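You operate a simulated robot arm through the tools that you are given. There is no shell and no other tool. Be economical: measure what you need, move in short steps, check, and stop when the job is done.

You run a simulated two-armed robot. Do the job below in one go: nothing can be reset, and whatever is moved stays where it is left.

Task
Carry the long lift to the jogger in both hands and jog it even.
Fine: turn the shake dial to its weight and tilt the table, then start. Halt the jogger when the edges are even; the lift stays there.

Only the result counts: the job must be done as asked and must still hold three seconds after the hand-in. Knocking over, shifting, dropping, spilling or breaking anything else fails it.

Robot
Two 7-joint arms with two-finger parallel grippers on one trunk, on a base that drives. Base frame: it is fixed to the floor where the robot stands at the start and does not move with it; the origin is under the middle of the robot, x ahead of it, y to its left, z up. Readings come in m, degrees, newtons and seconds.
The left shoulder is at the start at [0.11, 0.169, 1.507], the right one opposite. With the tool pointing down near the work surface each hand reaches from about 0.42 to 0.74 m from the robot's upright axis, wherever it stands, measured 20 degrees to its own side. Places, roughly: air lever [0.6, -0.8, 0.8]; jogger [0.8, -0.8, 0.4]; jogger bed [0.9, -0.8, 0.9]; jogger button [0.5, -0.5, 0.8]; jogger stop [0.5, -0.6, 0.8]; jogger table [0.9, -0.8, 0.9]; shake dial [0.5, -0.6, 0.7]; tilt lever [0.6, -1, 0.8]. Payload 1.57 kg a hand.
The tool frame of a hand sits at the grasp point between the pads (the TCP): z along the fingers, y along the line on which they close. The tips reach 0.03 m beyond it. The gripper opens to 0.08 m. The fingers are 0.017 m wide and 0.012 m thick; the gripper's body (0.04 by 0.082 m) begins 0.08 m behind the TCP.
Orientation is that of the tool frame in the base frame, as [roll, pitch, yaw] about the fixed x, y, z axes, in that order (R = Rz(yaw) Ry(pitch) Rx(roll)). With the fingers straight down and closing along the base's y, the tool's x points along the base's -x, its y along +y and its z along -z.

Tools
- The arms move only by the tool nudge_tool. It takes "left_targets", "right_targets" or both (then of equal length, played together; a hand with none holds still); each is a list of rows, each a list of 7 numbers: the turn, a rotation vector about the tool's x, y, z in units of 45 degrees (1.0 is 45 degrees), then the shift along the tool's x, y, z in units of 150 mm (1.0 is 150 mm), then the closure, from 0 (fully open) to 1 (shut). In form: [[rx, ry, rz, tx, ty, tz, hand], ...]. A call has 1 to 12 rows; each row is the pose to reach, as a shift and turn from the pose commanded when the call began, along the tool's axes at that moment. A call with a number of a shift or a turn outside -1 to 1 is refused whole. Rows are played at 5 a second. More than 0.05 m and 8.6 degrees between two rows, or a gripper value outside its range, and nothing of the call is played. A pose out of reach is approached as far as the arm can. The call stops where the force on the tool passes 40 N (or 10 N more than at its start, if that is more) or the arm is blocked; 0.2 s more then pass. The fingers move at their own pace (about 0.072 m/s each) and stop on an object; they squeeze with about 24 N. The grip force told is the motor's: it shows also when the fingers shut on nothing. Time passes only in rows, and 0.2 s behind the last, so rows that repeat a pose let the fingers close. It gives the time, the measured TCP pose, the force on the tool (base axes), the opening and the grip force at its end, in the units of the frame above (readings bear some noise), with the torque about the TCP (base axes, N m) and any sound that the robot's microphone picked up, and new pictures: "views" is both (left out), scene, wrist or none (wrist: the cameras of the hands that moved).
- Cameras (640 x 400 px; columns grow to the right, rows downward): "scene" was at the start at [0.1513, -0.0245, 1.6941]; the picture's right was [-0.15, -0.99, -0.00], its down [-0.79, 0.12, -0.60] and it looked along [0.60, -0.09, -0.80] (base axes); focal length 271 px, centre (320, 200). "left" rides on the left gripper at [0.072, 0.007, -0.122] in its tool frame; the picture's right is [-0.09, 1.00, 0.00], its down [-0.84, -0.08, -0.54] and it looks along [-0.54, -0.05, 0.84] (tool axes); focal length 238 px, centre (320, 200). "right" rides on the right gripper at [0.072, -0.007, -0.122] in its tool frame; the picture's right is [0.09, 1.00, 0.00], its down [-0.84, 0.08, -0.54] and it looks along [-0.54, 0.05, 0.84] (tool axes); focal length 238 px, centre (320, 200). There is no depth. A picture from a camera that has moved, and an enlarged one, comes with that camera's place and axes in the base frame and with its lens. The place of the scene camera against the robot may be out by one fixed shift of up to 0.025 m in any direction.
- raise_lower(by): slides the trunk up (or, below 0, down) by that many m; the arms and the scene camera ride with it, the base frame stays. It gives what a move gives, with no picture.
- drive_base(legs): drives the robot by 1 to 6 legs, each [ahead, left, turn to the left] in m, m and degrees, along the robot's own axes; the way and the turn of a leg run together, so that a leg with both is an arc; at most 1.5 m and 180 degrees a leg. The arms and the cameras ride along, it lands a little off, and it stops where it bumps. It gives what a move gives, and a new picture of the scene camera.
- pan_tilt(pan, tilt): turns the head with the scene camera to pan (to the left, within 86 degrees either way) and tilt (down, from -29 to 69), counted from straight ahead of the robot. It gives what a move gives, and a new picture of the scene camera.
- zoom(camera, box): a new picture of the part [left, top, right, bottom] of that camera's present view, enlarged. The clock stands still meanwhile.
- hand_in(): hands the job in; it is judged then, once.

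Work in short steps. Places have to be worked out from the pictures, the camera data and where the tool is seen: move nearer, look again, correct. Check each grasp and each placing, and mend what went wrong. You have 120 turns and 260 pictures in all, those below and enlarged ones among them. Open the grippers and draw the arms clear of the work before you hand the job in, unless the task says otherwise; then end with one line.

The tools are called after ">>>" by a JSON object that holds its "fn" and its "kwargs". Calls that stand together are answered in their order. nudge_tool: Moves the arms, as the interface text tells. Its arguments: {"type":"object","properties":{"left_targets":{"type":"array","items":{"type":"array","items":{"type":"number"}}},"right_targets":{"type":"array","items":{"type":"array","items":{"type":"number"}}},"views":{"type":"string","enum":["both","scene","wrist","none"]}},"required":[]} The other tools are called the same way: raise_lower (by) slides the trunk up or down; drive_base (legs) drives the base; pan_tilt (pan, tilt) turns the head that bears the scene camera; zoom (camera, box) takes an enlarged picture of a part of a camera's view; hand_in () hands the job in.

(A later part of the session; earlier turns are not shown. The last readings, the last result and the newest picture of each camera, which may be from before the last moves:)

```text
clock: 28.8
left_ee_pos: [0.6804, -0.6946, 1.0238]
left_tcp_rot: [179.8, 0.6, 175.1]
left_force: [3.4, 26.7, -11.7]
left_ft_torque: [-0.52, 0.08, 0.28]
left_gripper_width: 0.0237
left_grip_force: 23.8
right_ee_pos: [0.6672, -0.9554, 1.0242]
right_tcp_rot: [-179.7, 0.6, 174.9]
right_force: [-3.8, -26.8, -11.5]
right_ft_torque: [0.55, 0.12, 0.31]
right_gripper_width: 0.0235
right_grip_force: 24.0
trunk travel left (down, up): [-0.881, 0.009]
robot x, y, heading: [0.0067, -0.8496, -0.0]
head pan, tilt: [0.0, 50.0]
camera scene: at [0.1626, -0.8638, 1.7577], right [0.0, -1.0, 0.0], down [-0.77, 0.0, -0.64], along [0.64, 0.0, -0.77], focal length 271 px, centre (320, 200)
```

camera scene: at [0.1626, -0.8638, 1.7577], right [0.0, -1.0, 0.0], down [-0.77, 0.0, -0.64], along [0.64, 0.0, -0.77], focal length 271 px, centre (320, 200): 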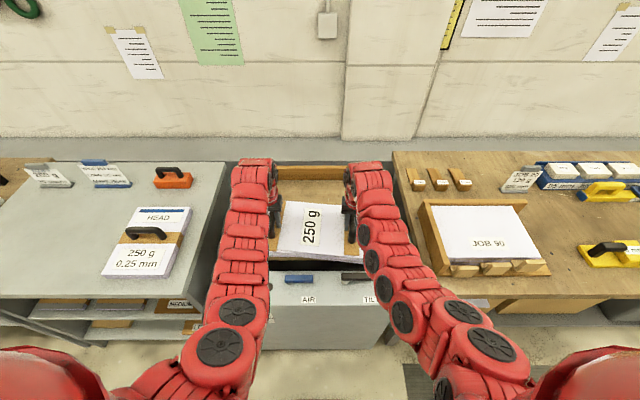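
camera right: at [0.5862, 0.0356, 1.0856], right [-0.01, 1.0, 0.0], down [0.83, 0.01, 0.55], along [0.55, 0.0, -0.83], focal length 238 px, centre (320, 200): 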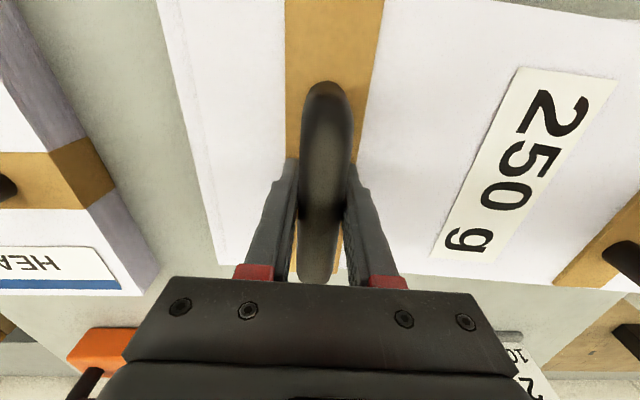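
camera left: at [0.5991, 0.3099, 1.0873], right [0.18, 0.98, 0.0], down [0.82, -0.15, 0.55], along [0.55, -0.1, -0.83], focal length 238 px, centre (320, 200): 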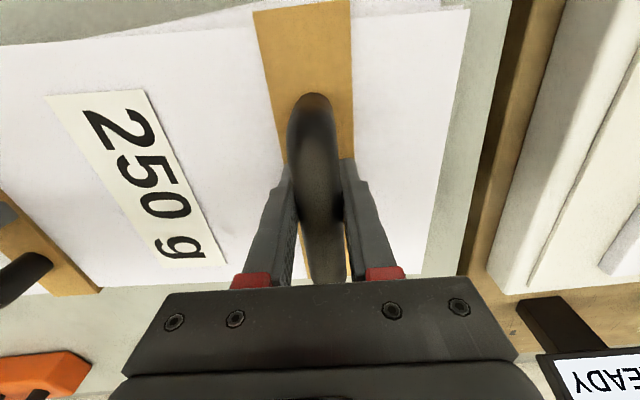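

Inward load has crept to 27 N, so I relax outward 2.4 mm each and zoom on the lift versus the table.

>>> {"fn": "nudge_tool", "kwargs": {"left_targets": [[0, 0, 0, 0, 0.016, 0, 1]], "right_targets": [[0, 0, 0, 0, -0.016, 0, 1]], "views": "none"}}

>>> {"fn": "zoom", "kwargs": {"camera": "scene", "box": [225, 150, 425, 290]}}

>>> {"fn": "zoom", "kwargs": {"camera": "left", "box": [0, 0, 640, 400]}}

>>> {"fn": "zoom", "kwargs": {"camera": "right", "box": [0, 0, 640, 400]}}

```text
clock: 29.1
left_ee_pos: [0.6787, -0.6953, 1.0222]
left_tcp_rot: [180.0, 0.5, 175.2]
left_force: [2.2, -13.5, -11.0]
left_ft_torque: [0.22, 0.28, 0.44]
left_gripper_width: 0.0239
left_grip_force: 23.6
right_ee_pos: [0.6672, -0.955, 1.0232]
right_tcp_rot: [-179.8, 0.5, 175.2]
right_force: [-2.4, 13.2, -11.2]
right_ft_torque: [-0.29, -0.08, 0.18]
right_gripper_width: 0.0239
right_grip_force: 24.1
trunk travel left (down, up): [-0.881, 0.009]
robot x, y, heading: [0.004, -0.8474, -0.0]
head pan, tilt: [0.0, 50.0]
```

```text
2.86 times, centred on (325, 220) of scene
camera zoom: at [0.1633, -0.8637, 1.7576], right [0.0, -1.0, 0.0], down [-0.77, 0.0, -0.64], along [0.64, 0.0, -0.77], focal length 773 px, centre (306, 143)
```

zoom: 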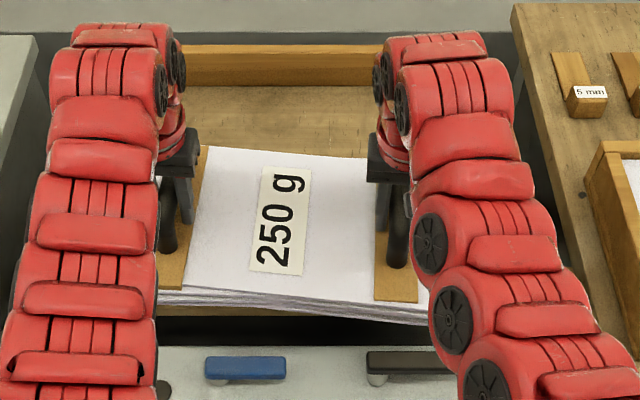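

```text
1.00 times, centred on (320, 200) of left (not enlarged: the box is as wide or as high as the picture)
camera zoom: at [0.6081, -0.6814, 1.1444], right [0.18, 0.98, 0.0], down [0.82, -0.15, 0.55], along [0.54, -0.1, -0.84], focal length 238 px, centre (320, 200)
```

zoom: 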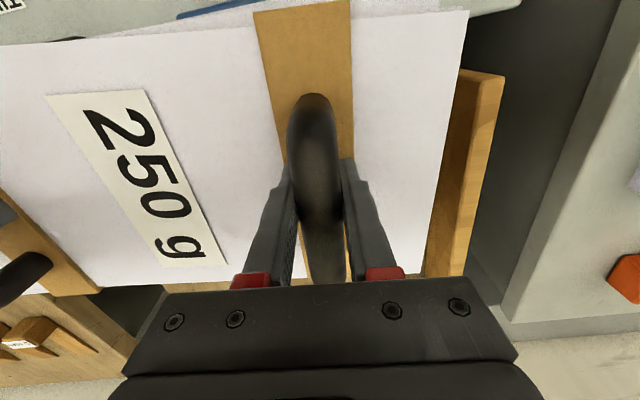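

```text
1.00 times, centred on (320, 200) of right (not enlarged: the box is as wide or as high as the picture)
camera zoom: at [0.5947, -0.9559, 1.143], right [-0.01, 1.0, 0.0], down [0.84, 0.01, 0.55], along [0.55, 0.0, -0.84], focal length 238 px, centre (320, 200)
```

zoom: 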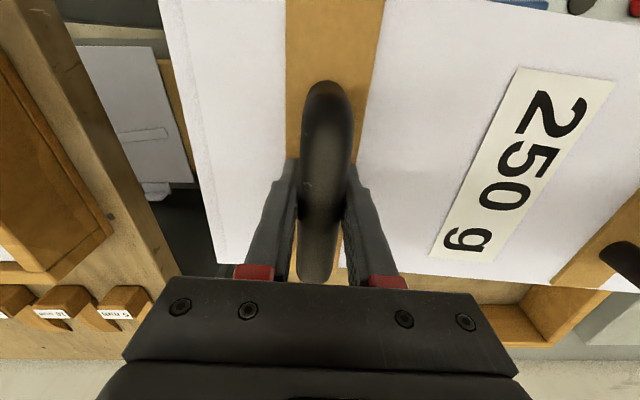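

The lift is yawed about −4° to the walls; its centre is near (0.70, −0.82). I turn the base +4.3° while moving right and ahead so it lines up over the bed.

>>> {"fn": "drive_base", "kwargs": {"legs": [[0.0, -0.05, 0], [0.12, 0, 4.3]]}}

>>> {"fn": "zoom", "kwargs": {"camera": "scene", "box": [225, 150, 425, 290]}}

>>> {"fn": "zoom", "kwargs": {"camera": "left", "box": [0, 0, 640, 400]}}

>>> {"fn": "zoom", "kwargs": {"camera": "right", "box": [0, 0, 640, 400]}}

```text
clock: 30.9
left_ee_pos: [0.7854, -0.6917, 1.024]
left_tcp_rot: [-180.0, 0.6, 179.4]
left_force: [4.3, -33.3, -12.7]
left_ft_torque: [0.79, 0.17, 0.32]
left_gripper_width: 0.0238
left_grip_force: 24.4
right_ee_pos: [0.7925, -0.9517, 1.0235]
right_tcp_rot: [179.9, 0.6, 179.6]
right_force: [-3.7, 32.8, -11.1]
right_ft_torque: [-0.57, 0.02, 0.34]
right_gripper_width: 0.0236
right_grip_force: 23.8
trunk travel left (down, up): [-0.881, 0.009]
robot x, y, heading: [0.1217, -0.8962, 4.4]
head pan, tilt: [0.0, 50.0]
camera scene: at [0.2815, -0.8988, 1.7578], right [0.08, -1.0, 0.0], down [-0.76, -0.06, -0.64], along [0.64, 0.05, -0.77], focal length 271 px, centre (320, 200)
```

scene: 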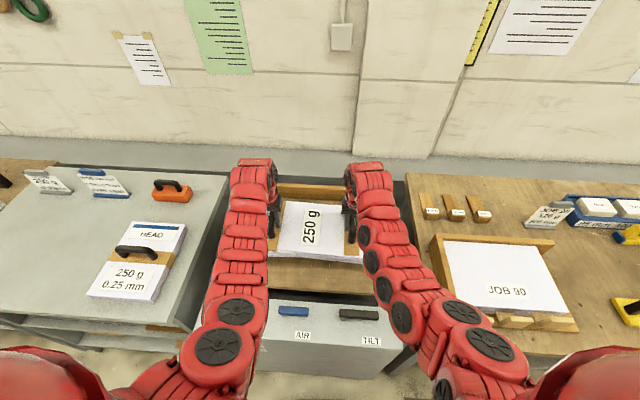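

```text
2.86 times, centred on (325, 220) of scene
camera zoom: at [0.2815, -0.8988, 1.7578], right [0.08, -1.0, 0.0], down [-0.76, -0.06, -0.64], along [0.64, 0.05, -0.77], focal length 773 px, centre (306, 143)
```

zoom: 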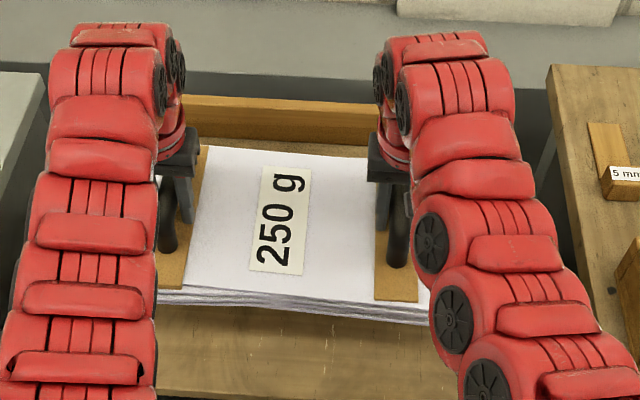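

```text
1.00 times, centred on (320, 200) of left (not enlarged: the box is as wide or as high as the picture)
camera zoom: at [0.7131, -0.6826, 1.1456], right [0.1, 0.99, 0.0], down [0.83, -0.09, 0.55], along [0.55, -0.06, -0.83], focal length 238 px, centre (320, 200)
```

zoom: 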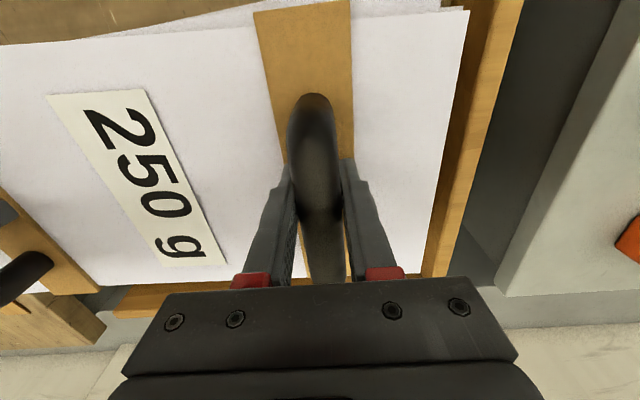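

```text
1.00 times, centred on (320, 200) of right (not enlarged: the box is as wide or as high as the picture)
camera zoom: at [0.7203, -0.9579, 1.1437], right [-0.08, 1.0, 0.0], down [0.83, 0.07, 0.55], along [0.55, 0.05, -0.84], focal length 238 px, centre (320, 200)
```

zoom: 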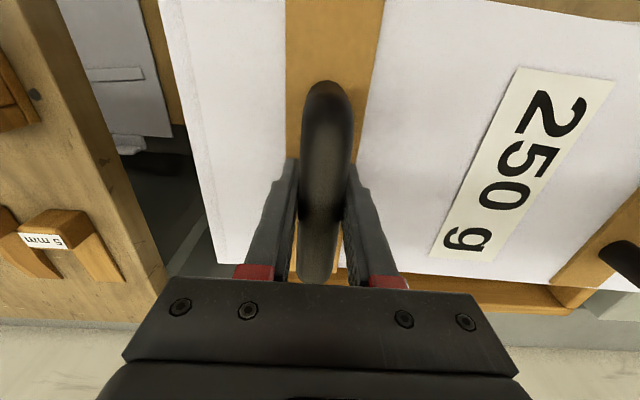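

Nearly aligned: lift spans x 0.71–0.91, y −0.61…−1.04, with the left wall's inner face near −0.56. I relieve the internal load and creep 5 cm ahead with a 1.5° turn.

>>> {"fn": "nudge_tool", "kwargs": {"left_targets": [[0, 0, 0, 0, -0.012, 0, 1]], "right_targets": [[0, 0, 0, 0, 0.012, 0, 1]], "views": "none"}}

>>> {"fn": "drive_base", "kwargs": {"legs": [[0.05, 0, 1.5]]}}

>>> {"fn": "zoom", "kwargs": {"camera": "left", "box": [0, 0, 640, 400]}}

>>> {"fn": "zoom", "kwargs": {"camera": "right", "box": [0, 0, 640, 400]}}

```text
clock: 31.3
left_ee_pos: [0.7856, -0.6887, 1.0228]
left_tcp_rot: [180.0, 0.6, 179.5]
left_force: [2.7, 10.1, -13.0]
left_ft_torque: [-0.07, 0.14, 0.35]
left_gripper_width: 0.0239
left_grip_force: 23.7
right_ee_pos: [0.7935, -0.9489, 1.0217]
right_tcp_rot: [-179.8, 0.5, 179.4]
right_force: [-3.2, -8.8, -10.0]
right_ft_torque: [0.28, 0.07, 0.51]
right_gripper_width: 0.0236
right_grip_force: 23.6
trunk travel left (down, up): [-0.881, 0.009]
robot x, y, heading: [0.121, -0.8923, 4.1]
head pan, tilt: [0.0, 50.0]
```

```text
clock: 32.2
left_ee_pos: [0.8238, -0.6697, 1.026]
left_tcp_rot: [179.9, 0.7, -179.0]
left_force: [1.4, 20.4, -11.2]
left_ft_torque: [-0.4, 0.12, 0.34]
left_gripper_width: 0.0237
left_grip_force: 24.0
right_ee_pos: [0.8384, -0.9303, 1.026]
right_tcp_rot: [-179.9, 0.9, -179.2]
right_force: [-2.9, -20.9, -11.4]
right_ft_torque: [0.35, 0.05, 0.4]
right_gripper_width: 0.0239
right_grip_force: 24.2
trunk travel left (down, up): [-0.881, 0.009]
robot x, y, heading: [0.1696, -0.8926, 5.8]
head pan, tilt: [0.0, 50.0]
camera scene: at [0.3226, -0.8894, 1.7586], right [0.1, -0.99, 0.0], down [-0.76, -0.08, -0.64], along [0.64, 0.07, -0.76], focal length 271 px, centre (320, 200)
```

scene: 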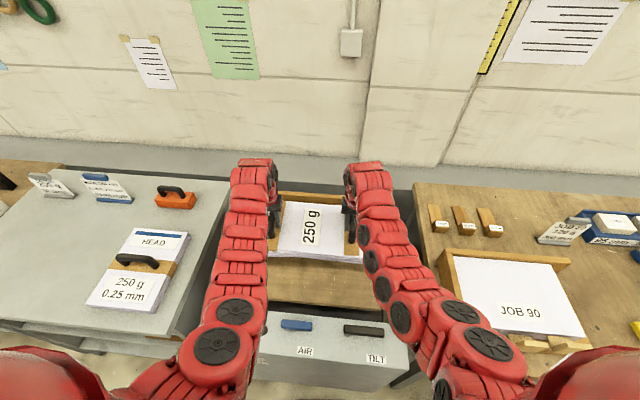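

```text
1.00 times, centred on (320, 200) of left (not enlarged: the box is as wide or as high as the picture)
camera zoom: at [0.7511, -0.6635, 1.1481], right [0.08, 1.0, 0.0], down [0.83, -0.06, 0.55], along [0.55, -0.04, -0.83], focal length 238 px, centre (320, 200)
```

zoom: 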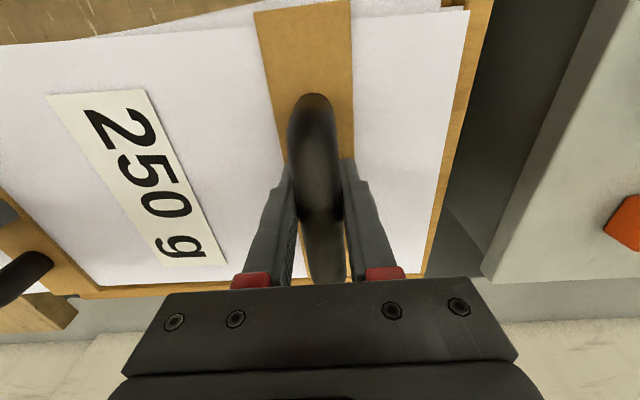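

```text
1.00 times, centred on (320, 200) of right (not enlarged: the box is as wide or as high as the picture)
camera zoom: at [0.7659, -0.9372, 1.1461], right [-0.11, 0.99, 0.0], down [0.83, 0.09, 0.55], along [0.55, 0.06, -0.83], focal length 238 px, centre (320, 200)
```

zoom: 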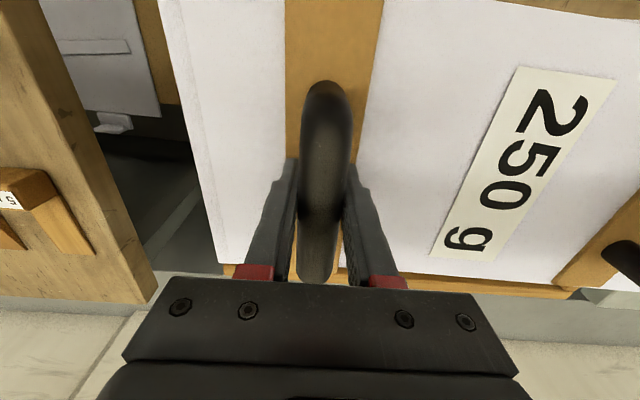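

Good: lift about 2 cm off the left wall and ~9 cm off the back wall. I relieve the load and lower the trunk 9 cm.

>>> {"fn": "nudge_tool", "kwargs": {"left_targets": [[0, 0, 0, 0, 0.009, 0, 1]], "right_targets": [[0, 0, 0, 0, -0.009, 0, 1]], "views": "none"}}

>>> {"fn": "raise_lower", "kwargs": {"by": -0.08}}

>>> {"fn": "zoom", "kwargs": {"camera": "left", "box": [0, 0, 640, 400]}}

>>> {"fn": "zoom", "kwargs": {"camera": "right", "box": [0, 0, 640, 400]}}

```text
clock: 32.6
left_ee_pos: [0.8285, -0.6699, 1.0223]
left_tcp_rot: [-180.0, 0.3, -179.1]
left_force: [3.1, -6.6, -12.3]
left_ft_torque: [0.17, 0.22, 0.45]
left_gripper_width: 0.024
left_grip_force: 23.6
right_ee_pos: [0.8423, -0.9286, 1.0242]
right_tcp_rot: [180.0, 0.4, -179.0]
right_force: [-3.6, 5.7, -10.3]
right_ft_torque: [-0.03, -0.04, 0.31]
right_gripper_width: 0.0239
right_grip_force: 24.0
trunk travel left (down, up): [-0.881, 0.009]
robot x, y, heading: [0.1743, -0.8926, 5.9]
head pan, tilt: [0.0, 50.0]
```

```text
clock: 33.8
left_ee_pos: [0.8283, -0.6687, 0.9441]
left_tcp_rot: [-179.9, 0.5, -179.1]
left_force: [3.5, -18.3, -11.5]
left_ft_torque: [0.32, 0.12, 0.39]
left_gripper_width: 0.0238
left_grip_force: 23.7
right_ee_pos: [0.8435, -0.9298, 0.9426]
right_tcp_rot: [-179.8, 0.4, -179.1]
right_force: [-3.7, 18.0, -12.0]
right_ft_torque: [-0.39, 0.14, 0.4]
right_gripper_width: 0.0236
right_grip_force: 23.8
trunk travel left (down, up): [-0.801, 0.089]
robot x, y, heading: [0.1698, -0.8881, 5.6]
head pan, tilt: [0.0, 50.0]
```

```text
1.00 times, centred on (320, 200) of left (not enlarged: the box is as wide or as high as the picture)
camera zoom: at [0.7561, -0.662, 1.0648], right [0.08, 1.0, 0.0], down [0.83, -0.06, 0.55], along [0.55, -0.04, -0.84], focal length 238 px, centre (320, 200)
```

zoom: 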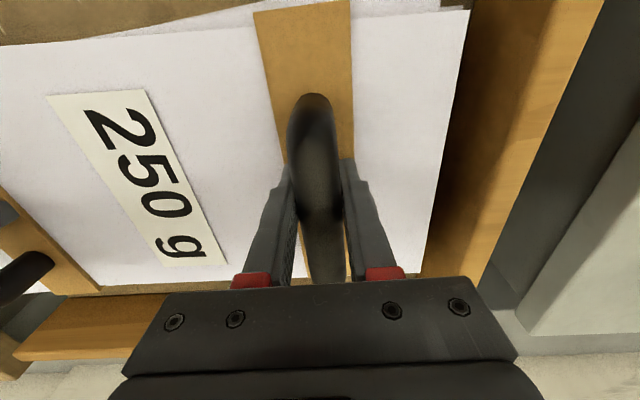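

```text
1.00 times, centred on (320, 200) of right (not enlarged: the box is as wide or as high as the picture)
camera zoom: at [0.7709, -0.9367, 1.0633], right [-0.11, 0.99, 0.0], down [0.83, 0.09, 0.55], along [0.55, 0.06, -0.84], focal length 238 px, centre (320, 200)
```

zoom: 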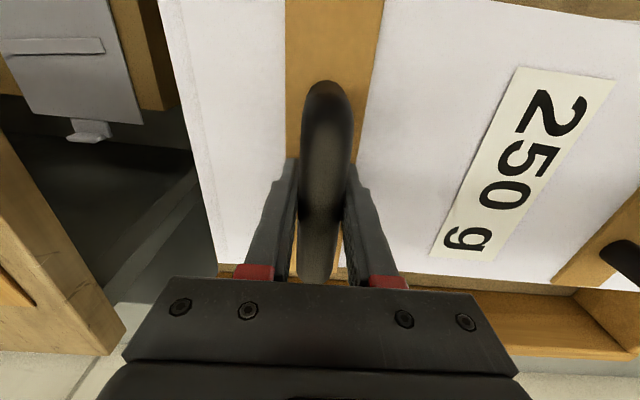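

Still above the bed with both edges inside. I continue lowering in small steps until force drops.

>>> {"fn": "nudge_tool", "kwargs": {"left_targets": [[0, 0, 0, 0, -0.007, 0, 1]], "right_targets": [[0, 0, 0, 0, 0.007, 0, 1]], "views": "none"}}

>>> {"fn": "raise_lower", "kwargs": {"by": -0.02}}

>>> {"fn": "raise_lower", "kwargs": {"by": -0.01}}

```text
clock: 34.2
left_ee_pos: [0.8282, -0.6685, 0.943]
left_tcp_rot: [180.0, 0.4, -179.1]
left_force: [4.3, -15.6, -11.6]
left_ft_torque: [0.31, 0.13, 0.29]
left_gripper_width: 0.0238
left_grip_force: 23.9
right_ee_pos: [0.843, -0.9296, 0.9416]
right_tcp_rot: [-179.8, 0.3, -179.2]
right_force: [-3.6, 16.2, -12.1]
right_ft_torque: [-0.28, 0.07, 0.44]
right_gripper_width: 0.0239
right_grip_force: 24.5
trunk travel left (down, up): [-0.801, 0.089]
robot x, y, heading: [0.1729, -0.8862, 5.8]
head pan, tilt: [0.0, 50.0]
```

```text
clock: 34.9
left_ee_pos: [0.8275, -0.6685, 0.9266]
left_tcp_rot: [179.9, 0.9, -179.0]
left_force: [8.6, -12.6, 6.0]
left_ft_torque: [0.3, -0.27, 0.4]
left_gripper_width: 0.0238
left_grip_force: 24.1
right_ee_pos: [0.842, -0.9283, 0.9265]
right_tcp_rot: [-179.9, 0.8, -179.2]
right_force: [2.0, 13.9, 9.0]
right_ft_torque: [-0.14, -0.34, 0.4]
right_gripper_width: 0.0239
right_grip_force: 24.2
trunk travel left (down, up): [-0.781, 0.109]
robot x, y, heading: [0.1791, -0.8895, 5.7]
head pan, tilt: [0.0, 50.0]
```

```text
clock: 35.3
left_ee_pos: [0.8266, -0.6691, 0.9267]
left_tcp_rot: [179.8, 1.3, -178.9]
left_force: [-8.8, -0.5, 13.6]
left_ft_torque: [-0.12, -0.61, 0.4]
left_gripper_width: 0.0242
left_grip_force: 23.9
right_ee_pos: [0.8413, -0.9277, 0.9274]
right_tcp_rot: [-180.0, 1.4, -179.2]
right_force: [-3.4, -0.3, 7.0]
right_ft_torque: [0.07, -0.42, 0.41]
right_gripper_width: 0.0237
right_grip_force: 23.4
trunk travel left (down, up): [-0.776, 0.114]
robot x, y, heading: [0.1765, -0.8923, 5.9]
head pan, tilt: [0.0, 50.0]
stopped: the force on the tool passed its limit at 47 N (the readings are from after the stop); the commanded pose is now the measured one
```

The lift rests on the bed (TCP 0.927). I release both handles and rise.

>>> {"fn": "nudge_tool", "kwargs": {"left_targets": [[0, 0, 0, 0, 0, -0.02, 0.5], [0, 0, 0, 0, 0, -0.02, 0], [0, 0, 0, 0, 0, -0.02, 0], [0, 0, 0, 0, 0, -0.02, 0], [0, 0, 0, 0, 0, -0.25, 0], [0, 0, 0, 0, 0, -0.5, 0], [0, 0, 0, 0, 0, -0.75, 0]], "right_targets": [[0, 0, 0, 0, 0, -0.02, 0.5], [0, 0, 0, 0, 0, -0.02, 0], [0, 0, 0, 0, 0, -0.02, 0], [0, 0, 0, 0, 0, -0.02, 0], [0, 0, 0, 0, 0, -0.25, 0], [0, 0, 0, 0, 0, -0.5, 0], [0, 0, 0, 0, 0, -0.75, 0]], "views": "both"}}

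```text
clock: 36.9
left_ee_pos: [0.8258, -0.6679, 1.0362]
left_tcp_rot: [179.9, 1.1, -178.9]
left_force: [-0.7, -0.1, 0.2]
left_ft_torque: [0.03, -0.03, -0.02]
left_gripper_width: 0.08
left_grip_force: 0.1
right_ee_pos: [0.8425, -0.9268, 1.037]
right_tcp_rot: [-180.0, 1.2, -179.1]
right_force: [0.1, -0.2, 0.5]
right_ft_torque: [-0.01, -0.04, -0.03]
right_gripper_width: 0.0799
right_grip_force: 0.1
trunk travel left (down, up): [-0.776, 0.114]
robot x, y, heading: [0.1724, -0.8914, 6.0]
head pan, tilt: [0.0, 50.0]
camera scene: at [0.3268, -0.8889, 1.6532], right [0.1, -0.99, 0.0], down [-0.76, -0.08, -0.64], along [0.64, 0.07, -0.77], focal length 271 px, centre (320, 200)
camera right: at [0.7679, -0.9358, 1.1559], right [-0.11, 0.99, 0.0], down [0.82, 0.09, 0.56], along [0.56, 0.06, -0.83], focal length 238 px, centre (320, 200)
camera left: at [0.752, -0.6613, 1.1569], right [0.07, 1.0, 0.0], down [0.83, -0.06, 0.56], along [0.56, -0.04, -0.83], focal length 238 px, centre (320, 200)
```

scene: 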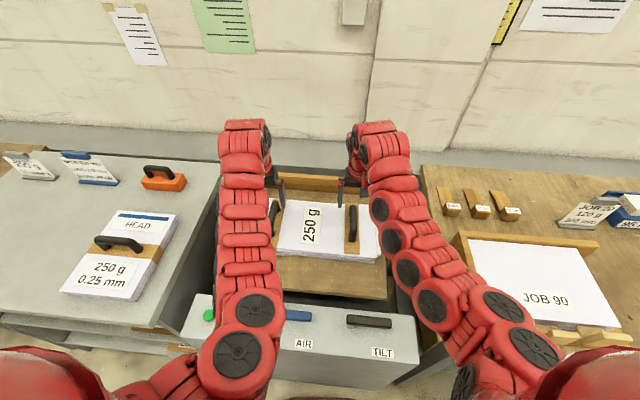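
right: 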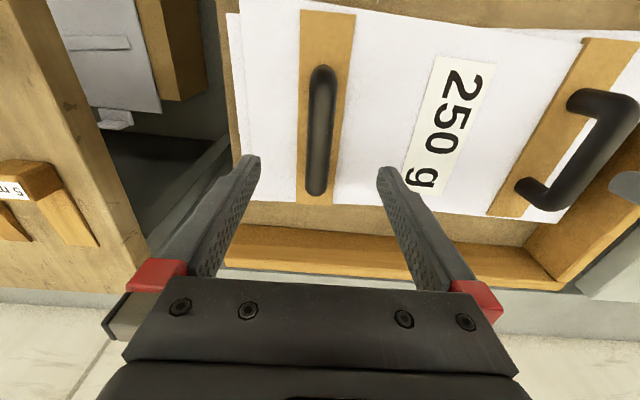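
left: 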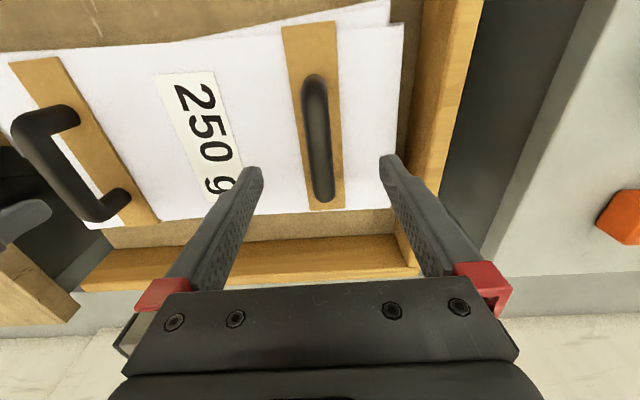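

The lift sits flat inside the bed. I back the base off straight, square it up, and look at the control panel.

>>> {"fn": "drive_base", "kwargs": {"legs": [[-0.45, 0, 0], [0, 0.35, -5.8]]}}

>>> {"fn": "pan_tilt", "kwargs": {"pan": -20, "tilt": 48}}

```text
clock: 41.5
left_ee_pos: [0.3826, -0.4357, 1.0352]
left_tcp_rot: [-180.0, 1.2, 174.9]
left_force: [-0.2, -0.2, 0.2]
left_ft_torque: [-0.01, -0.04, -0.02]
left_gripper_width: 0.0799
left_grip_force: 0.1
right_ee_pos: [0.3709, -0.6961, 1.0362]
right_tcp_rot: [180.0, 1.2, 174.7]
right_force: [0.6, 0.3, -0.4]
right_ft_torque: [0.01, 0.0, 0.01]
right_gripper_width: 0.0801
right_grip_force: 0.1
trunk travel left (down, up): [-0.776, 0.114]
robot x, y, heading: [-0.2934, -0.586, -0.4]
head pan, tilt: [0.0, 50.0]
camera scene: at [-0.1356, -0.6018, 1.6531], right [-0.01, -1.0, 0.0], down [-0.77, 0.0, -0.64], along [0.64, 0.0, -0.77], focal length 271 px, centre (320, 200)
```

scene: 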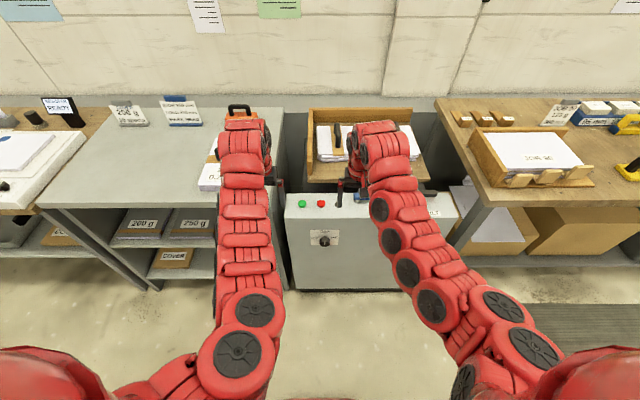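

```text
clock: 42.3
left_ee_pos: [0.383, -0.4353, 1.036]
left_tcp_rot: [-180.0, 1.1, 174.9]
left_force: [0.0, 0.0, 0.6]
left_ft_torque: [0.0, 0.01, -0.02]
left_gripper_width: 0.0799
left_grip_force: 0.0
right_ee_pos: [0.3703, -0.6963, 1.0357]
right_tcp_rot: [-179.9, 1.2, 174.7]
right_force: [0.2, 0.2, 0.6]
right_ft_torque: [0.02, 0.01, 0.0]
right_gripper_width: 0.0798
right_grip_force: 0.1
trunk travel left (down, up): [-0.776, 0.114]
robot x, y, heading: [-0.2926, -0.5849, -0.3]
head pan, tilt: [-20.0, 48.0]
camera scene: at [-0.1387, -0.6285, 1.6558], right [-0.35, -0.94, 0.0], down [-0.7, 0.26, -0.67], along [0.63, -0.23, -0.74], focal length 271 px, centre (320, 200)
```

scene: 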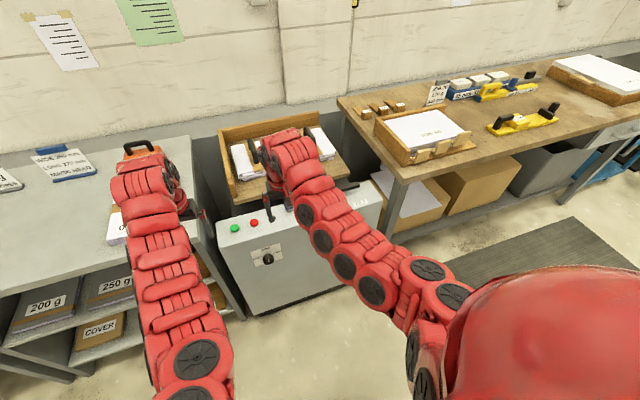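

I zoom on the panel to read the dial and place the buttons.

>>> {"fn": "zoom", "kwargs": {"camera": "scene", "box": [200, 170, 400, 310]}}

>>> {"fn": "zoom", "kwargs": {"camera": "right", "box": [0, 0, 640, 400]}}

```text
2.86 times, centred on (300, 240) of scene
camera zoom: at [-0.1387, -0.6285, 1.6558], right [-0.35, -0.94, 0.0], down [-0.7, 0.26, -0.67], along [0.63, -0.23, -0.74], focal length 773 px, centre (377, 86)
```

zoom: 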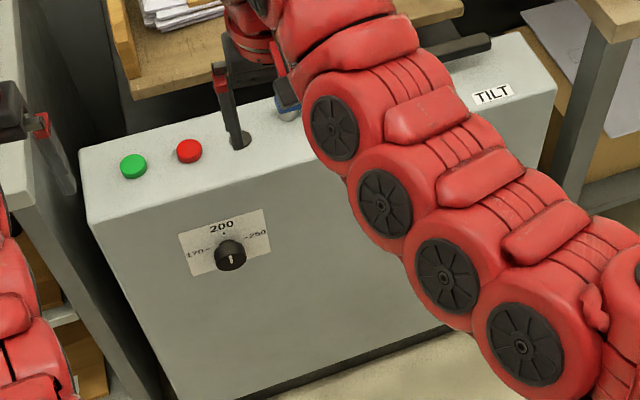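

```text
1.00 times, centred on (320, 200) of right (not enlarged: the box is as wide or as high as the picture)
camera zoom: at [0.2962, -0.6956, 1.1552], right [0.0, 1.0, 0.0], down [0.83, 0.0, 0.56], along [0.56, 0.0, -0.83], focal length 238 px, centre (320, 200)
```

zoom: 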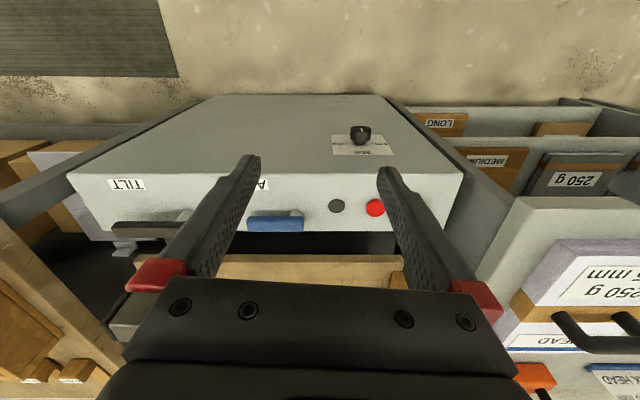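

Triangulated dial knob: about (0.46, −0.613, 0.675); buttons around x 0.55, z 0.81. I pull the left hand back and start tilting the right hand to point forward.

>>> {"fn": "nudge_tool", "kwargs": {"left_targets": [[0, 0, 0, 0.2, 0.08, 0, 0], [0, 0, 0, 0.4, 0.16, 0, 0], [0, 0, 0, 0.6, 0.24, 0, 0], [0, 0, 0, 0.8, 0.32, 0, 0], [0, 0, 0, 0.9, 0.36, 0, 0], [0, 0, 0, 1, 0.4, 0, 0]], "right_targets": [[0, -0.16, 0, 0.05, 0, 0.1, 0], [0, -0.33, 0, 0.1, 0, 0.2, 0], [0, -0.5, 0, 0.15, 0, 0.3, 0], [0, -0.67, 0, 0.2, 0, 0.4, 0], [0, -0.84, 0, 0.25, 0, 0.5, 0], [0, -1, 0, 0.3, 0, 0.6, 0]], "views": "scene"}}

```text
clock: 43.7
left_ee_pos: [0.3324, -0.3875, 1.001]
left_tcp_rot: [179.9, 1.2, 174.9]
left_force: [0.1, -1.1, -0.7]
left_ft_torque: [-0.01, 0.0, -0.01]
left_gripper_width: 0.0801
left_grip_force: 0.1
left hand out of reach, approached as far as the arm can: row 2, 3, 4, 5, 6
right_ee_pos: [0.3248, -0.6909, 0.9458]
right_tcp_rot: [-179.9, 46.3, 174.8]
right_force: [-0.3, 0.4, 0.9]
right_ft_torque: [-0.01, -0.03, -0.01]
right_gripper_width: 0.0802
right_grip_force: 0.0
trunk travel left (down, up): [-0.776, 0.114]
robot x, y, heading: [-0.292, -0.5875, -0.4]
head pan, tilt: [-20.0, 48.0]
camera scene: at [-0.1402, -0.6281, 1.656], right [-0.35, -0.94, 0.0], down [-0.7, 0.26, -0.67], along [0.63, -0.23, -0.74], focal length 271 px, centre (320, 200)
```

scene: 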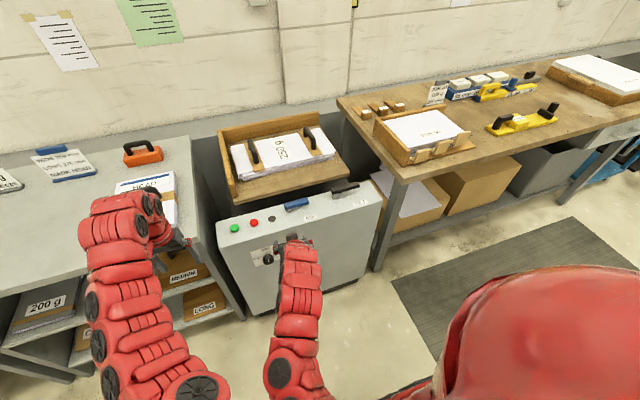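

The left hand is clear of the bench. I finish rotating the right hand to horizontal, fixing the −5° yaw.

>>> {"fn": "nudge_tool", "kwargs": {"right_targets": [[0, -0.16, 0, 0, 0, 0, 0], [0, -0.33, 0, 0, 0, 0, 0], [0, -0.5, 0, 0, 0, 0, 0], [0, -0.67, 0, 0, 0, 0, 0], [0, -0.84, 0, 0, 0, 0, 0], [0, -0.97, 0, 0, 0, 0, 0]], "views": "none"}}

>>> {"fn": "nudge_tool", "kwargs": {"right_targets": [[-0.115, 0, 0, 0, 0, 0, 0], [-0.115, 0, 0, 0, 0.25, 0, 0], [-0.115, 0, 0, 0, 0.5, 0, 0]], "views": "none"}}

>>> {"fn": "raise_lower", "kwargs": {"by": -0.2}}

>>> {"fn": "zoom", "kwargs": {"camera": "right", "box": [0, 0, 640, 400]}}

```text
clock: 45.1
left_ee_pos: [0.3341, -0.3867, 1.0003]
left_tcp_rot: [-180.0, 1.2, 174.8]
left_force: [0.2, 0.3, 0.8]
left_ft_torque: [0.0, 0.0, 0.0]
left_gripper_width: 0.0799
left_grip_force: 0.1
right_ee_pos: [0.3262, -0.6926, 0.9462]
right_tcp_rot: [-96.9, 89.9, -102.1]
right_force: [-0.6, 0.3, 0.1]
right_ft_torque: [-0.01, -0.05, -0.02]
right_gripper_width: 0.0798
right_grip_force: 0.1
trunk travel left (down, up): [-0.776, 0.114]
robot x, y, heading: [-0.2893, -0.5879, -0.3]
head pan, tilt: [-20.0, 48.0]
```

```text
clock: 45.9
left_ee_pos: [0.3341, -0.3859, 0.9996]
left_tcp_rot: [180.0, 1.3, 174.9]
left_force: [-0.6, 0.0, -0.4]
left_ft_torque: [0.01, 0.02, 0.01]
left_gripper_width: 0.08
left_grip_force: 0.1
right_ee_pos: [0.336, -0.6166, 0.9463]
right_tcp_rot: [-121.4, 89.9, -121.5]
right_force: [0.8, -0.2, 0.2]
right_ft_torque: [0.01, 0.01, -0.04]
right_gripper_width: 0.0799
right_grip_force: 0.1
trunk travel left (down, up): [-0.776, 0.114]
robot x, y, heading: [-0.2876, -0.5882, -0.4]
head pan, tilt: [-20.0, 48.0]
```

```text
clock: 48.1
left_ee_pos: [0.3332, -0.3872, 0.8003]
left_tcp_rot: [180.0, 1.2, 174.9]
left_force: [1.0, 0.2, 0.3]
left_ft_torque: [0.01, 0.01, 0.0]
left_gripper_width: 0.0803
left_grip_force: 0.0
right_ee_pos: [0.3356, -0.617, 0.7459]
right_tcp_rot: [-157.7, 89.9, -157.9]
right_force: [0.3, -0.8, 0.3]
right_ft_torque: [0.02, -0.02, 0.01]
right_gripper_width: 0.0799
right_grip_force: 0.1
trunk travel left (down, up): [-0.576, 0.314]
robot x, y, heading: [-0.2904, -0.5884, -0.3]
head pan, tilt: [-20.0, 48.0]
```

```text
1.00 times, centred on (320, 200) of right (not enlarged: the box is as wide or as high as the picture)
camera zoom: at [0.2141, -0.6243, 0.6718], right [0.0, 1.0, -0.09], down [-0.54, 0.08, 0.84], along [0.84, 0.05, 0.54], focal length 238 px, centre (320, 200)
```

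zoom: 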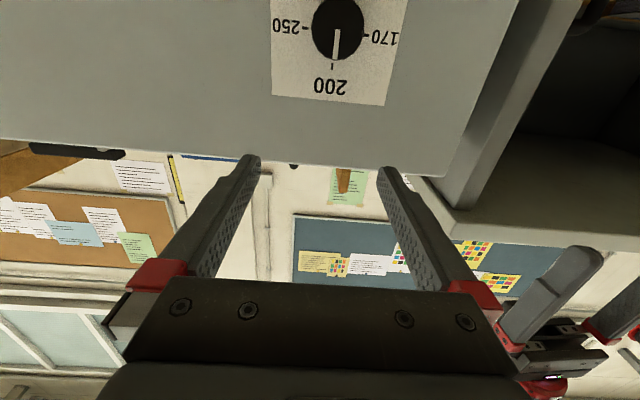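

The dial mark is clearly at 200, with 250 a quarter turn clockwise. Knob axis ≈ (y −0.612, z 0.656). I lower to that height and pre-roll the hand −45°.

>>> {"fn": "nudge_tool", "kwargs": {"right_targets": [[0, 0, 0, 0.2, 0.01, 0, 0], [0, 0, 0, 0.4, 0.02, 0, 0], [0, 0, 0, 0.6, 0.033, 0, 0]], "views": "wrist"}}

>>> {"fn": "nudge_tool", "kwargs": {"right_targets": [[0, 0, -0.17, 0, 0, 0, 0], [0, 0, -0.34, 0, 0, 0, 0], [0, 0, -0.51, 0, 0, 0, 0], [0, 0, -0.68, 0, 0, 0, 0], [0, 0, -0.85, 0, 0, 0, 0], [0, 0, -1, 0, 0, 0, 0]], "views": "wrist"}}

```text
clock: 48.9
left_ee_pos: [0.3344, -0.3865, 0.7996]
left_tcp_rot: [-179.9, 1.1, 174.9]
left_force: [-0.7, -1.4, 0.0]
left_ft_torque: [0.01, -0.01, -0.04]
left_gripper_width: 0.08
left_grip_force: 0.0
right_ee_pos: [0.3342, -0.6125, 0.6551]
right_tcp_rot: [-158.0, 89.9, -158.1]
right_force: [-0.4, 0.3, -0.2]
right_ft_torque: [0.01, -0.01, -0.03]
right_gripper_width: 0.0799
right_grip_force: 0.1
trunk travel left (down, up): [-0.576, 0.314]
robot x, y, heading: [-0.2891, -0.5868, -0.4]
head pan, tilt: [-20.0, 48.0]
camera right: at [0.2136, -0.62, 0.5824], right [0.0, 1.0, -0.09], down [-0.54, 0.08, 0.84], along [0.84, 0.05, 0.54], focal length 238 px, centre (320, 200)
```

right: 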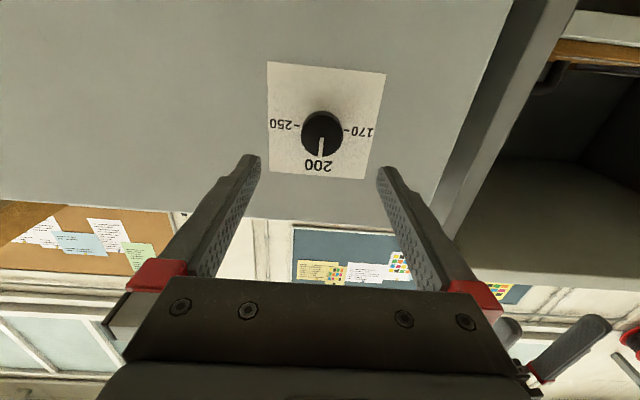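

```text
clock: 50.3
left_ee_pos: [0.3345, -0.3869, 0.8004]
left_tcp_rot: [-180.0, 1.2, 175.0]
left_force: [-0.1, -1.1, 0.2]
left_ft_torque: [-0.01, -0.03, 0.03]
left_gripper_width: 0.0801
left_grip_force: 0.1
right_ee_pos: [0.3355, -0.6119, 0.6543]
right_tcp_rot: [-90.1, 45.0, -90.4]
right_force: [-0.1, -0.8, -0.8]
right_ft_torque: [-0.01, -0.01, 0.02]
right_gripper_width: 0.08
right_grip_force: 0.1
trunk travel left (down, up): [-0.576, 0.314]
robot x, y, heading: [-0.2915, -0.5903, -0.3]
head pan, tilt: [-20.0, 48.0]
camera right: at [0.2137, -0.6681, 0.6073], right [0.0, 0.64, -0.77], down [-0.54, 0.65, 0.54], along [0.84, 0.42, 0.34], focal length 238 px, centre (320, 200)
```

right: 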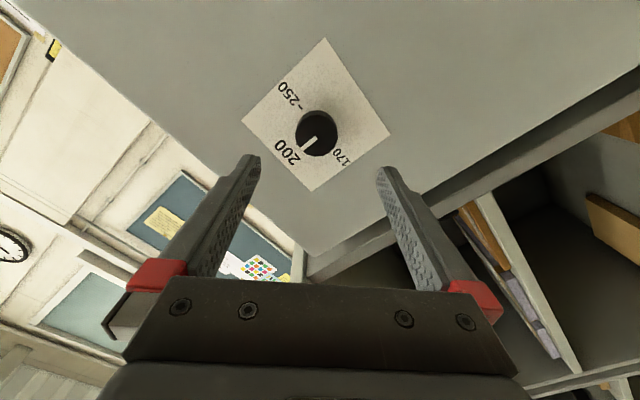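

Both views agree on the knob at (0.46, −0.612, 0.657). I advance to straddle it.

>>> {"fn": "nudge_tool", "kwargs": {"right_targets": [[0, 0, 0, -0.01, -0.01, 0.3, 0], [0, 0, 0, -0.01, -0.01, 0.5, 0], [0, 0, 0, -0.01, -0.01, 0.65, 0], [0, 0, 0, -0.01, -0.01, 0.73, 0]], "views": "wrist"}}

```text
clock: 51.3
left_ee_pos: [0.3334, -0.3885, 0.8002]
left_tcp_rot: [180.0, 1.2, 175.0]
left_force: [-1.2, 0.4, 0.1]
left_ft_torque: [0.01, 0.01, -0.01]
left_gripper_width: 0.08
left_grip_force: 0.1
right_ee_pos: [0.4304, -0.6143, 0.6579]
right_tcp_rot: [-90.0, 45.0, -90.3]
right_force: [-0.4, -0.4, 0.0]
right_ft_torque: [-0.03, -0.05, 0.01]
right_gripper_width: 0.08
right_grip_force: 0.1
right hand out of reach, approached as far as the arm can: row 4
trunk travel left (down, up): [-0.576, 0.314]
robot x, y, heading: [-0.2876, -0.587, -0.3]
head pan, tilt: [-20.0, 48.0]
camera right: at [0.3096, -0.6692, 0.6113], right [0.0, 0.64, -0.77], down [-0.54, 0.65, 0.54], along [0.84, 0.41, 0.35], focal length 238 px, centre (320, 200)
```

right: 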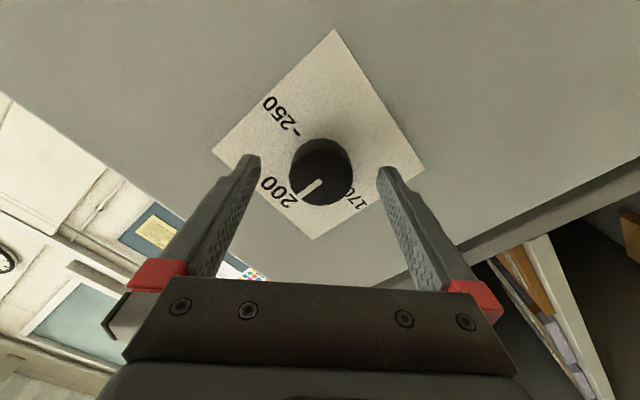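

Reach runs out 2 cm short. I retract 6 cm, drive 5 cm ahead, and re-approach.

>>> {"fn": "nudge_tool", "kwargs": {"right_targets": [[0, 0, 0, 0, 0, -0.2, 0], [0, 0, 0, 0, 0, -0.4, 0]], "views": "none"}}

>>> {"fn": "drive_base", "kwargs": {"legs": [[0.05, 0, 0]]}}

>>> {"fn": "zoom", "kwargs": {"camera": "right", "box": [0, 0, 640, 400]}}

```text
clock: 51.9
left_ee_pos: [0.3331, -0.3862, 0.8001]
left_tcp_rot: [-180.0, 1.2, 174.9]
left_force: [0.9, 0.2, -0.1]
left_ft_torque: [0.0, -0.02, 0.01]
left_gripper_width: 0.08
left_grip_force: 0.0
right_ee_pos: [0.3714, -0.6124, 0.6571]
right_tcp_rot: [-90.0, 44.9, -90.2]
right_force: [-0.1, -0.7, 0.1]
right_ft_torque: [0.0, -0.01, 0.0]
right_gripper_width: 0.08
right_grip_force: 0.1
trunk travel left (down, up): [-0.576, 0.314]
robot x, y, heading: [-0.2956, -0.5885, -0.3]
head pan, tilt: [-20.0, 48.0]
```

```text
clock: 52.8
left_ee_pos: [0.3842, -0.3862, 0.7998]
left_tcp_rot: [180.0, 1.1, 175.1]
left_force: [0.2, -0.7, 0.4]
left_ft_torque: [-0.03, 0.02, 0.02]
left_gripper_width: 0.08
left_grip_force: 0.1
right_ee_pos: [0.4215, -0.6125, 0.6575]
right_tcp_rot: [-90.4, 45.0, -90.3]
right_force: [0.1, -0.1, -0.3]
right_ft_torque: [-0.01, -0.03, -0.01]
right_gripper_width: 0.0801
right_grip_force: 0.1
trunk travel left (down, up): [-0.576, 0.314]
robot x, y, heading: [-0.2412, -0.5873, -0.3]
head pan, tilt: [-20.0, 48.0]
camera scene: at [-0.0873, -0.6285, 1.4556], right [-0.35, -0.94, 0.0], down [-0.7, 0.26, -0.67], along [0.63, -0.23, -0.74], focal length 271 px, centre (320, 200)
```

scene: 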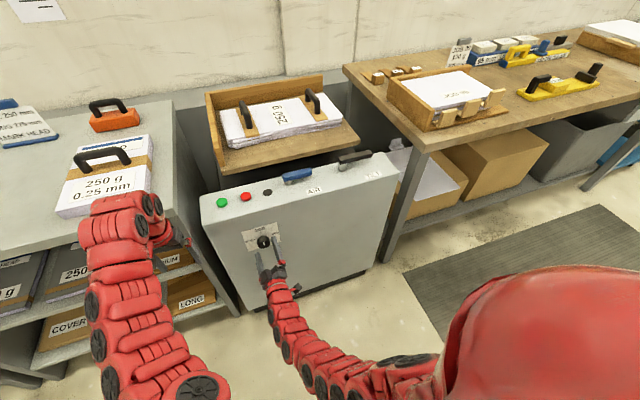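

```text
1.00 times, centred on (320, 200) of right (not enlarged: the box is as wide or as high as the picture)
camera zoom: at [0.3004, -0.6686, 0.6092], right [0.0, 0.64, -0.77], down [-0.54, 0.65, 0.54], along [0.84, 0.42, 0.34], focal length 238 px, centre (320, 200)
```

zoom: 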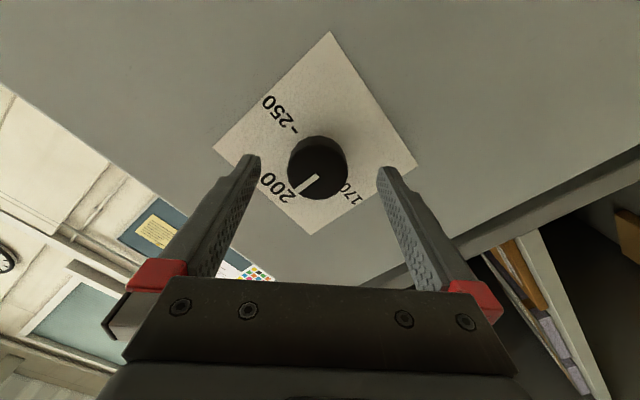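

Aligned. I advance 2.8 cm and close on the knob.

>>> {"fn": "nudge_tool", "kwargs": {"right_targets": [[0, 0, 0, 0, 0, 0.1, 0], [0, 0, 0, 0, 0, 0.18, 0], [0, 0, 0, 0, 0, 0.18, 0.5], [0, 0, 0, 0, 0, 0.18, 1], [0, 0, 0, 0, 0, 0.18, 1], [0, 0, 0, 0, 0, 0.18, 1]], "views": "wrist"}}

```text
clock: 54.2
left_ee_pos: [0.3832, -0.3874, 0.8024]
left_tcp_rot: [180.0, 1.3, 175.0]
left_force: [1.4, -0.1, 0.6]
left_ft_torque: [-0.01, -0.02, 0.01]
left_gripper_width: 0.0799
left_grip_force: 0.0
right_ee_pos: [0.4457, -0.613, 0.6574]
right_tcp_rot: [-90.0, 45.1, -90.2]
right_force: [-3.4, -0.2, 1.0]
right_ft_torque: [0.02, -0.2, -0.02]
right_gripper_width: 0.0425
right_grip_force: 44.5
trunk travel left (down, up): [-0.576, 0.314]
robot x, y, heading: [-0.2419, -0.5877, -0.3]
head pan, tilt: [-20.0, 48.0]
camera right: at [0.3252, -0.6687, 0.6108], right [0.0, 0.64, -0.77], down [-0.54, 0.65, 0.54], along [0.84, 0.42, 0.34], focal length 238 px, centre (320, 200)
```

right: 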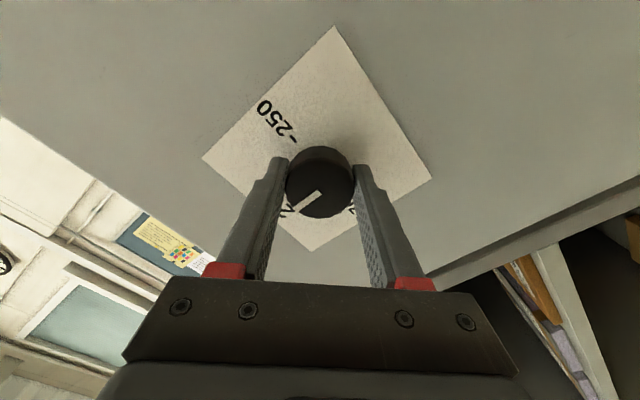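

Gripped the knob. I turn it clockwise 45°, then 45° more.

>>> {"fn": "nudge_tool", "kwargs": {"right_targets": [[0, 0, 0.17, 0, 0, 0, 1], [0, 0, 0.34, 0, 0, 0, 1], [0, 0, 0.51, 0, 0, 0, 1], [0, 0, 0.68, 0, 0, 0, 1], [0, 0, 0.85, 0, 0, 0, 1], [0, 0, 1, 0, 0, 0, 1]], "views": "none"}}

>>> {"fn": "nudge_tool", "kwargs": {"right_targets": [[0, 0, 0.17, 0, 0, 0, 1], [0, 0, 0.34, 0, 0, 0, 1], [0, 0, 0.51, 0, 0, 0, 1], [0, 0, 0.68, 0, 0, 0, 1], [0, 0, 0.85, 0, 0, 0, 1], [0, 0, 1, 0, 0, 0, 1]], "views": "wrist"}}

```text
clock: 55.6
left_ee_pos: [0.3825, -0.3851, 0.8013]
left_tcp_rot: [-180.0, 1.3, 174.9]
left_force: [0.2, 0.3, -0.3]
left_ft_torque: [-0.06, 0.0, -0.01]
left_gripper_width: 0.08
left_grip_force: 0.2
right_ee_pos: [0.4457, -0.6108, 0.6573]
right_tcp_rot: [165.6, 89.9, 165.6]
right_force: [-21.8, 8.0, -1.3]
right_ft_torque: [-0.03, -0.08, 0.38]
right_gripper_width: 0.0421
right_grip_force: 45.4
trunk travel left (down, up): [-0.576, 0.314]
robot x, y, heading: [-0.2392, -0.5866, -0.2]
head pan, tilt: [-20.0, 48.0]
```

```text
clock: 57.0
left_ee_pos: [0.3824, -0.3834, 0.8005]
left_tcp_rot: [-179.9, 1.2, 175.0]
left_force: [0.6, 0.7, 0.0]
left_ft_torque: [-0.05, -0.03, 0.0]
left_gripper_width: 0.0802
left_grip_force: 0.0
right_ee_pos: [0.4453, -0.6086, 0.6574]
right_tcp_rot: [90.1, 45.0, 90.3]
right_force: [-10.3, 30.1, -0.2]
right_ft_torque: [-0.06, 0.12, 0.67]
right_gripper_width: 0.0422
right_grip_force: 45.2
trunk travel left (down, up): [-0.576, 0.314]
robot x, y, heading: [-0.2399, -0.5874, -0.4]
head pan, tilt: [-20.0, 48.0]
camera right: at [0.3253, -0.5639, 0.6013], right [0.0, 0.77, 0.64], down [-0.54, -0.54, 0.65], along [0.84, -0.34, 0.42], focal length 238 px, centre (320, 200)
```

right: 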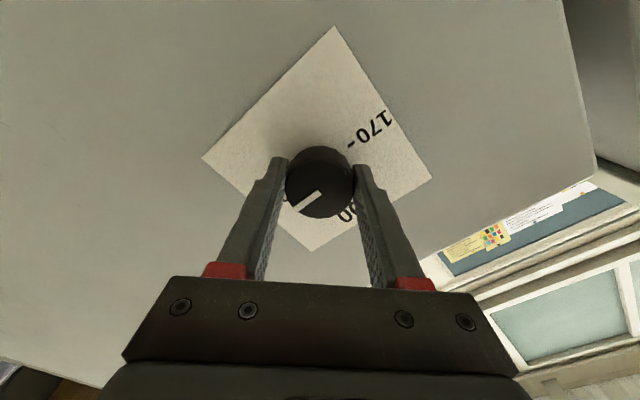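

The knob turned with the hand. I open, back off, and roll back to check the mark.

>>> {"fn": "nudge_tool", "kwargs": {"right_targets": [[0, 0, 0, 0, 0, 0, 0.5], [0, 0, 0, 0, 0, 0, 0], [0, 0, 0, 0, 0, 0, 0], [0, 0, 0, 0, 0, -0.3, 0], [0, 0, 0, 0, 0, -0.6, 0]], "views": "wrist"}}

>>> {"fn": "zoom", "kwargs": {"camera": "right", "box": [230, 40, 410, 200]}}

```text
clock: 58.2
left_ee_pos: [0.3827, -0.3861, 0.801]
left_tcp_rot: [179.9, 1.2, 175.0]
left_force: [0.2, -0.2, 0.3]
left_ft_torque: [-0.01, 0.0, -0.03]
left_gripper_width: 0.0799
left_grip_force: 0.0
right_ee_pos: [0.3582, -0.6127, 0.6597]
right_tcp_rot: [90.2, 45.0, 90.1]
right_force: [0.0, 0.0, 0.1]
right_ft_torque: [-0.01, 0.0, -0.03]
right_gripper_width: 0.0797
right_grip_force: 0.0
trunk travel left (down, up): [-0.576, 0.314]
robot x, y, heading: [-0.2427, -0.5883, -0.1]
head pan, tilt: [-20.0, 48.0]
camera right: at [0.2365, -0.5663, 0.6029], right [0.0, 0.77, 0.64], down [-0.54, -0.54, 0.65], along [0.84, -0.35, 0.42], focal length 238 px, centre (320, 200)
```

right: 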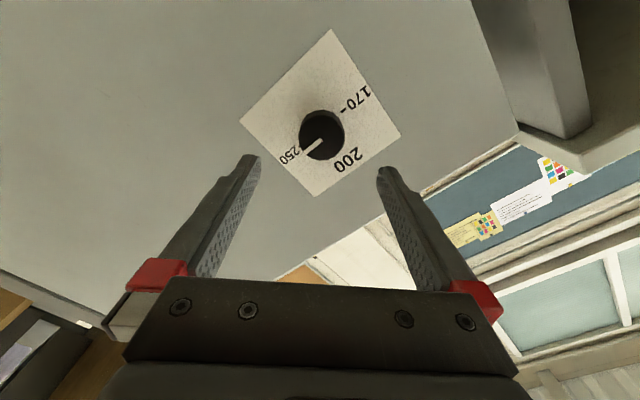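

```text
2.50 times, centred on (320, 120) of right
camera zoom: at [0.2365, -0.5663, 0.6029], right [0.0, 0.77, 0.64], down [-0.54, -0.54, 0.65], along [0.84, -0.35, 0.42], focal length 596 px, centre (320, 400)
```

zoom: 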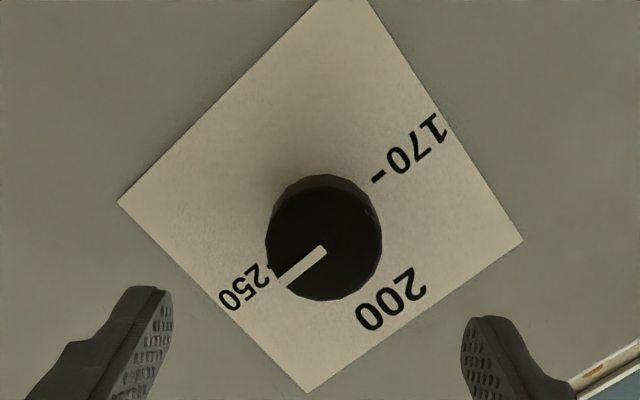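

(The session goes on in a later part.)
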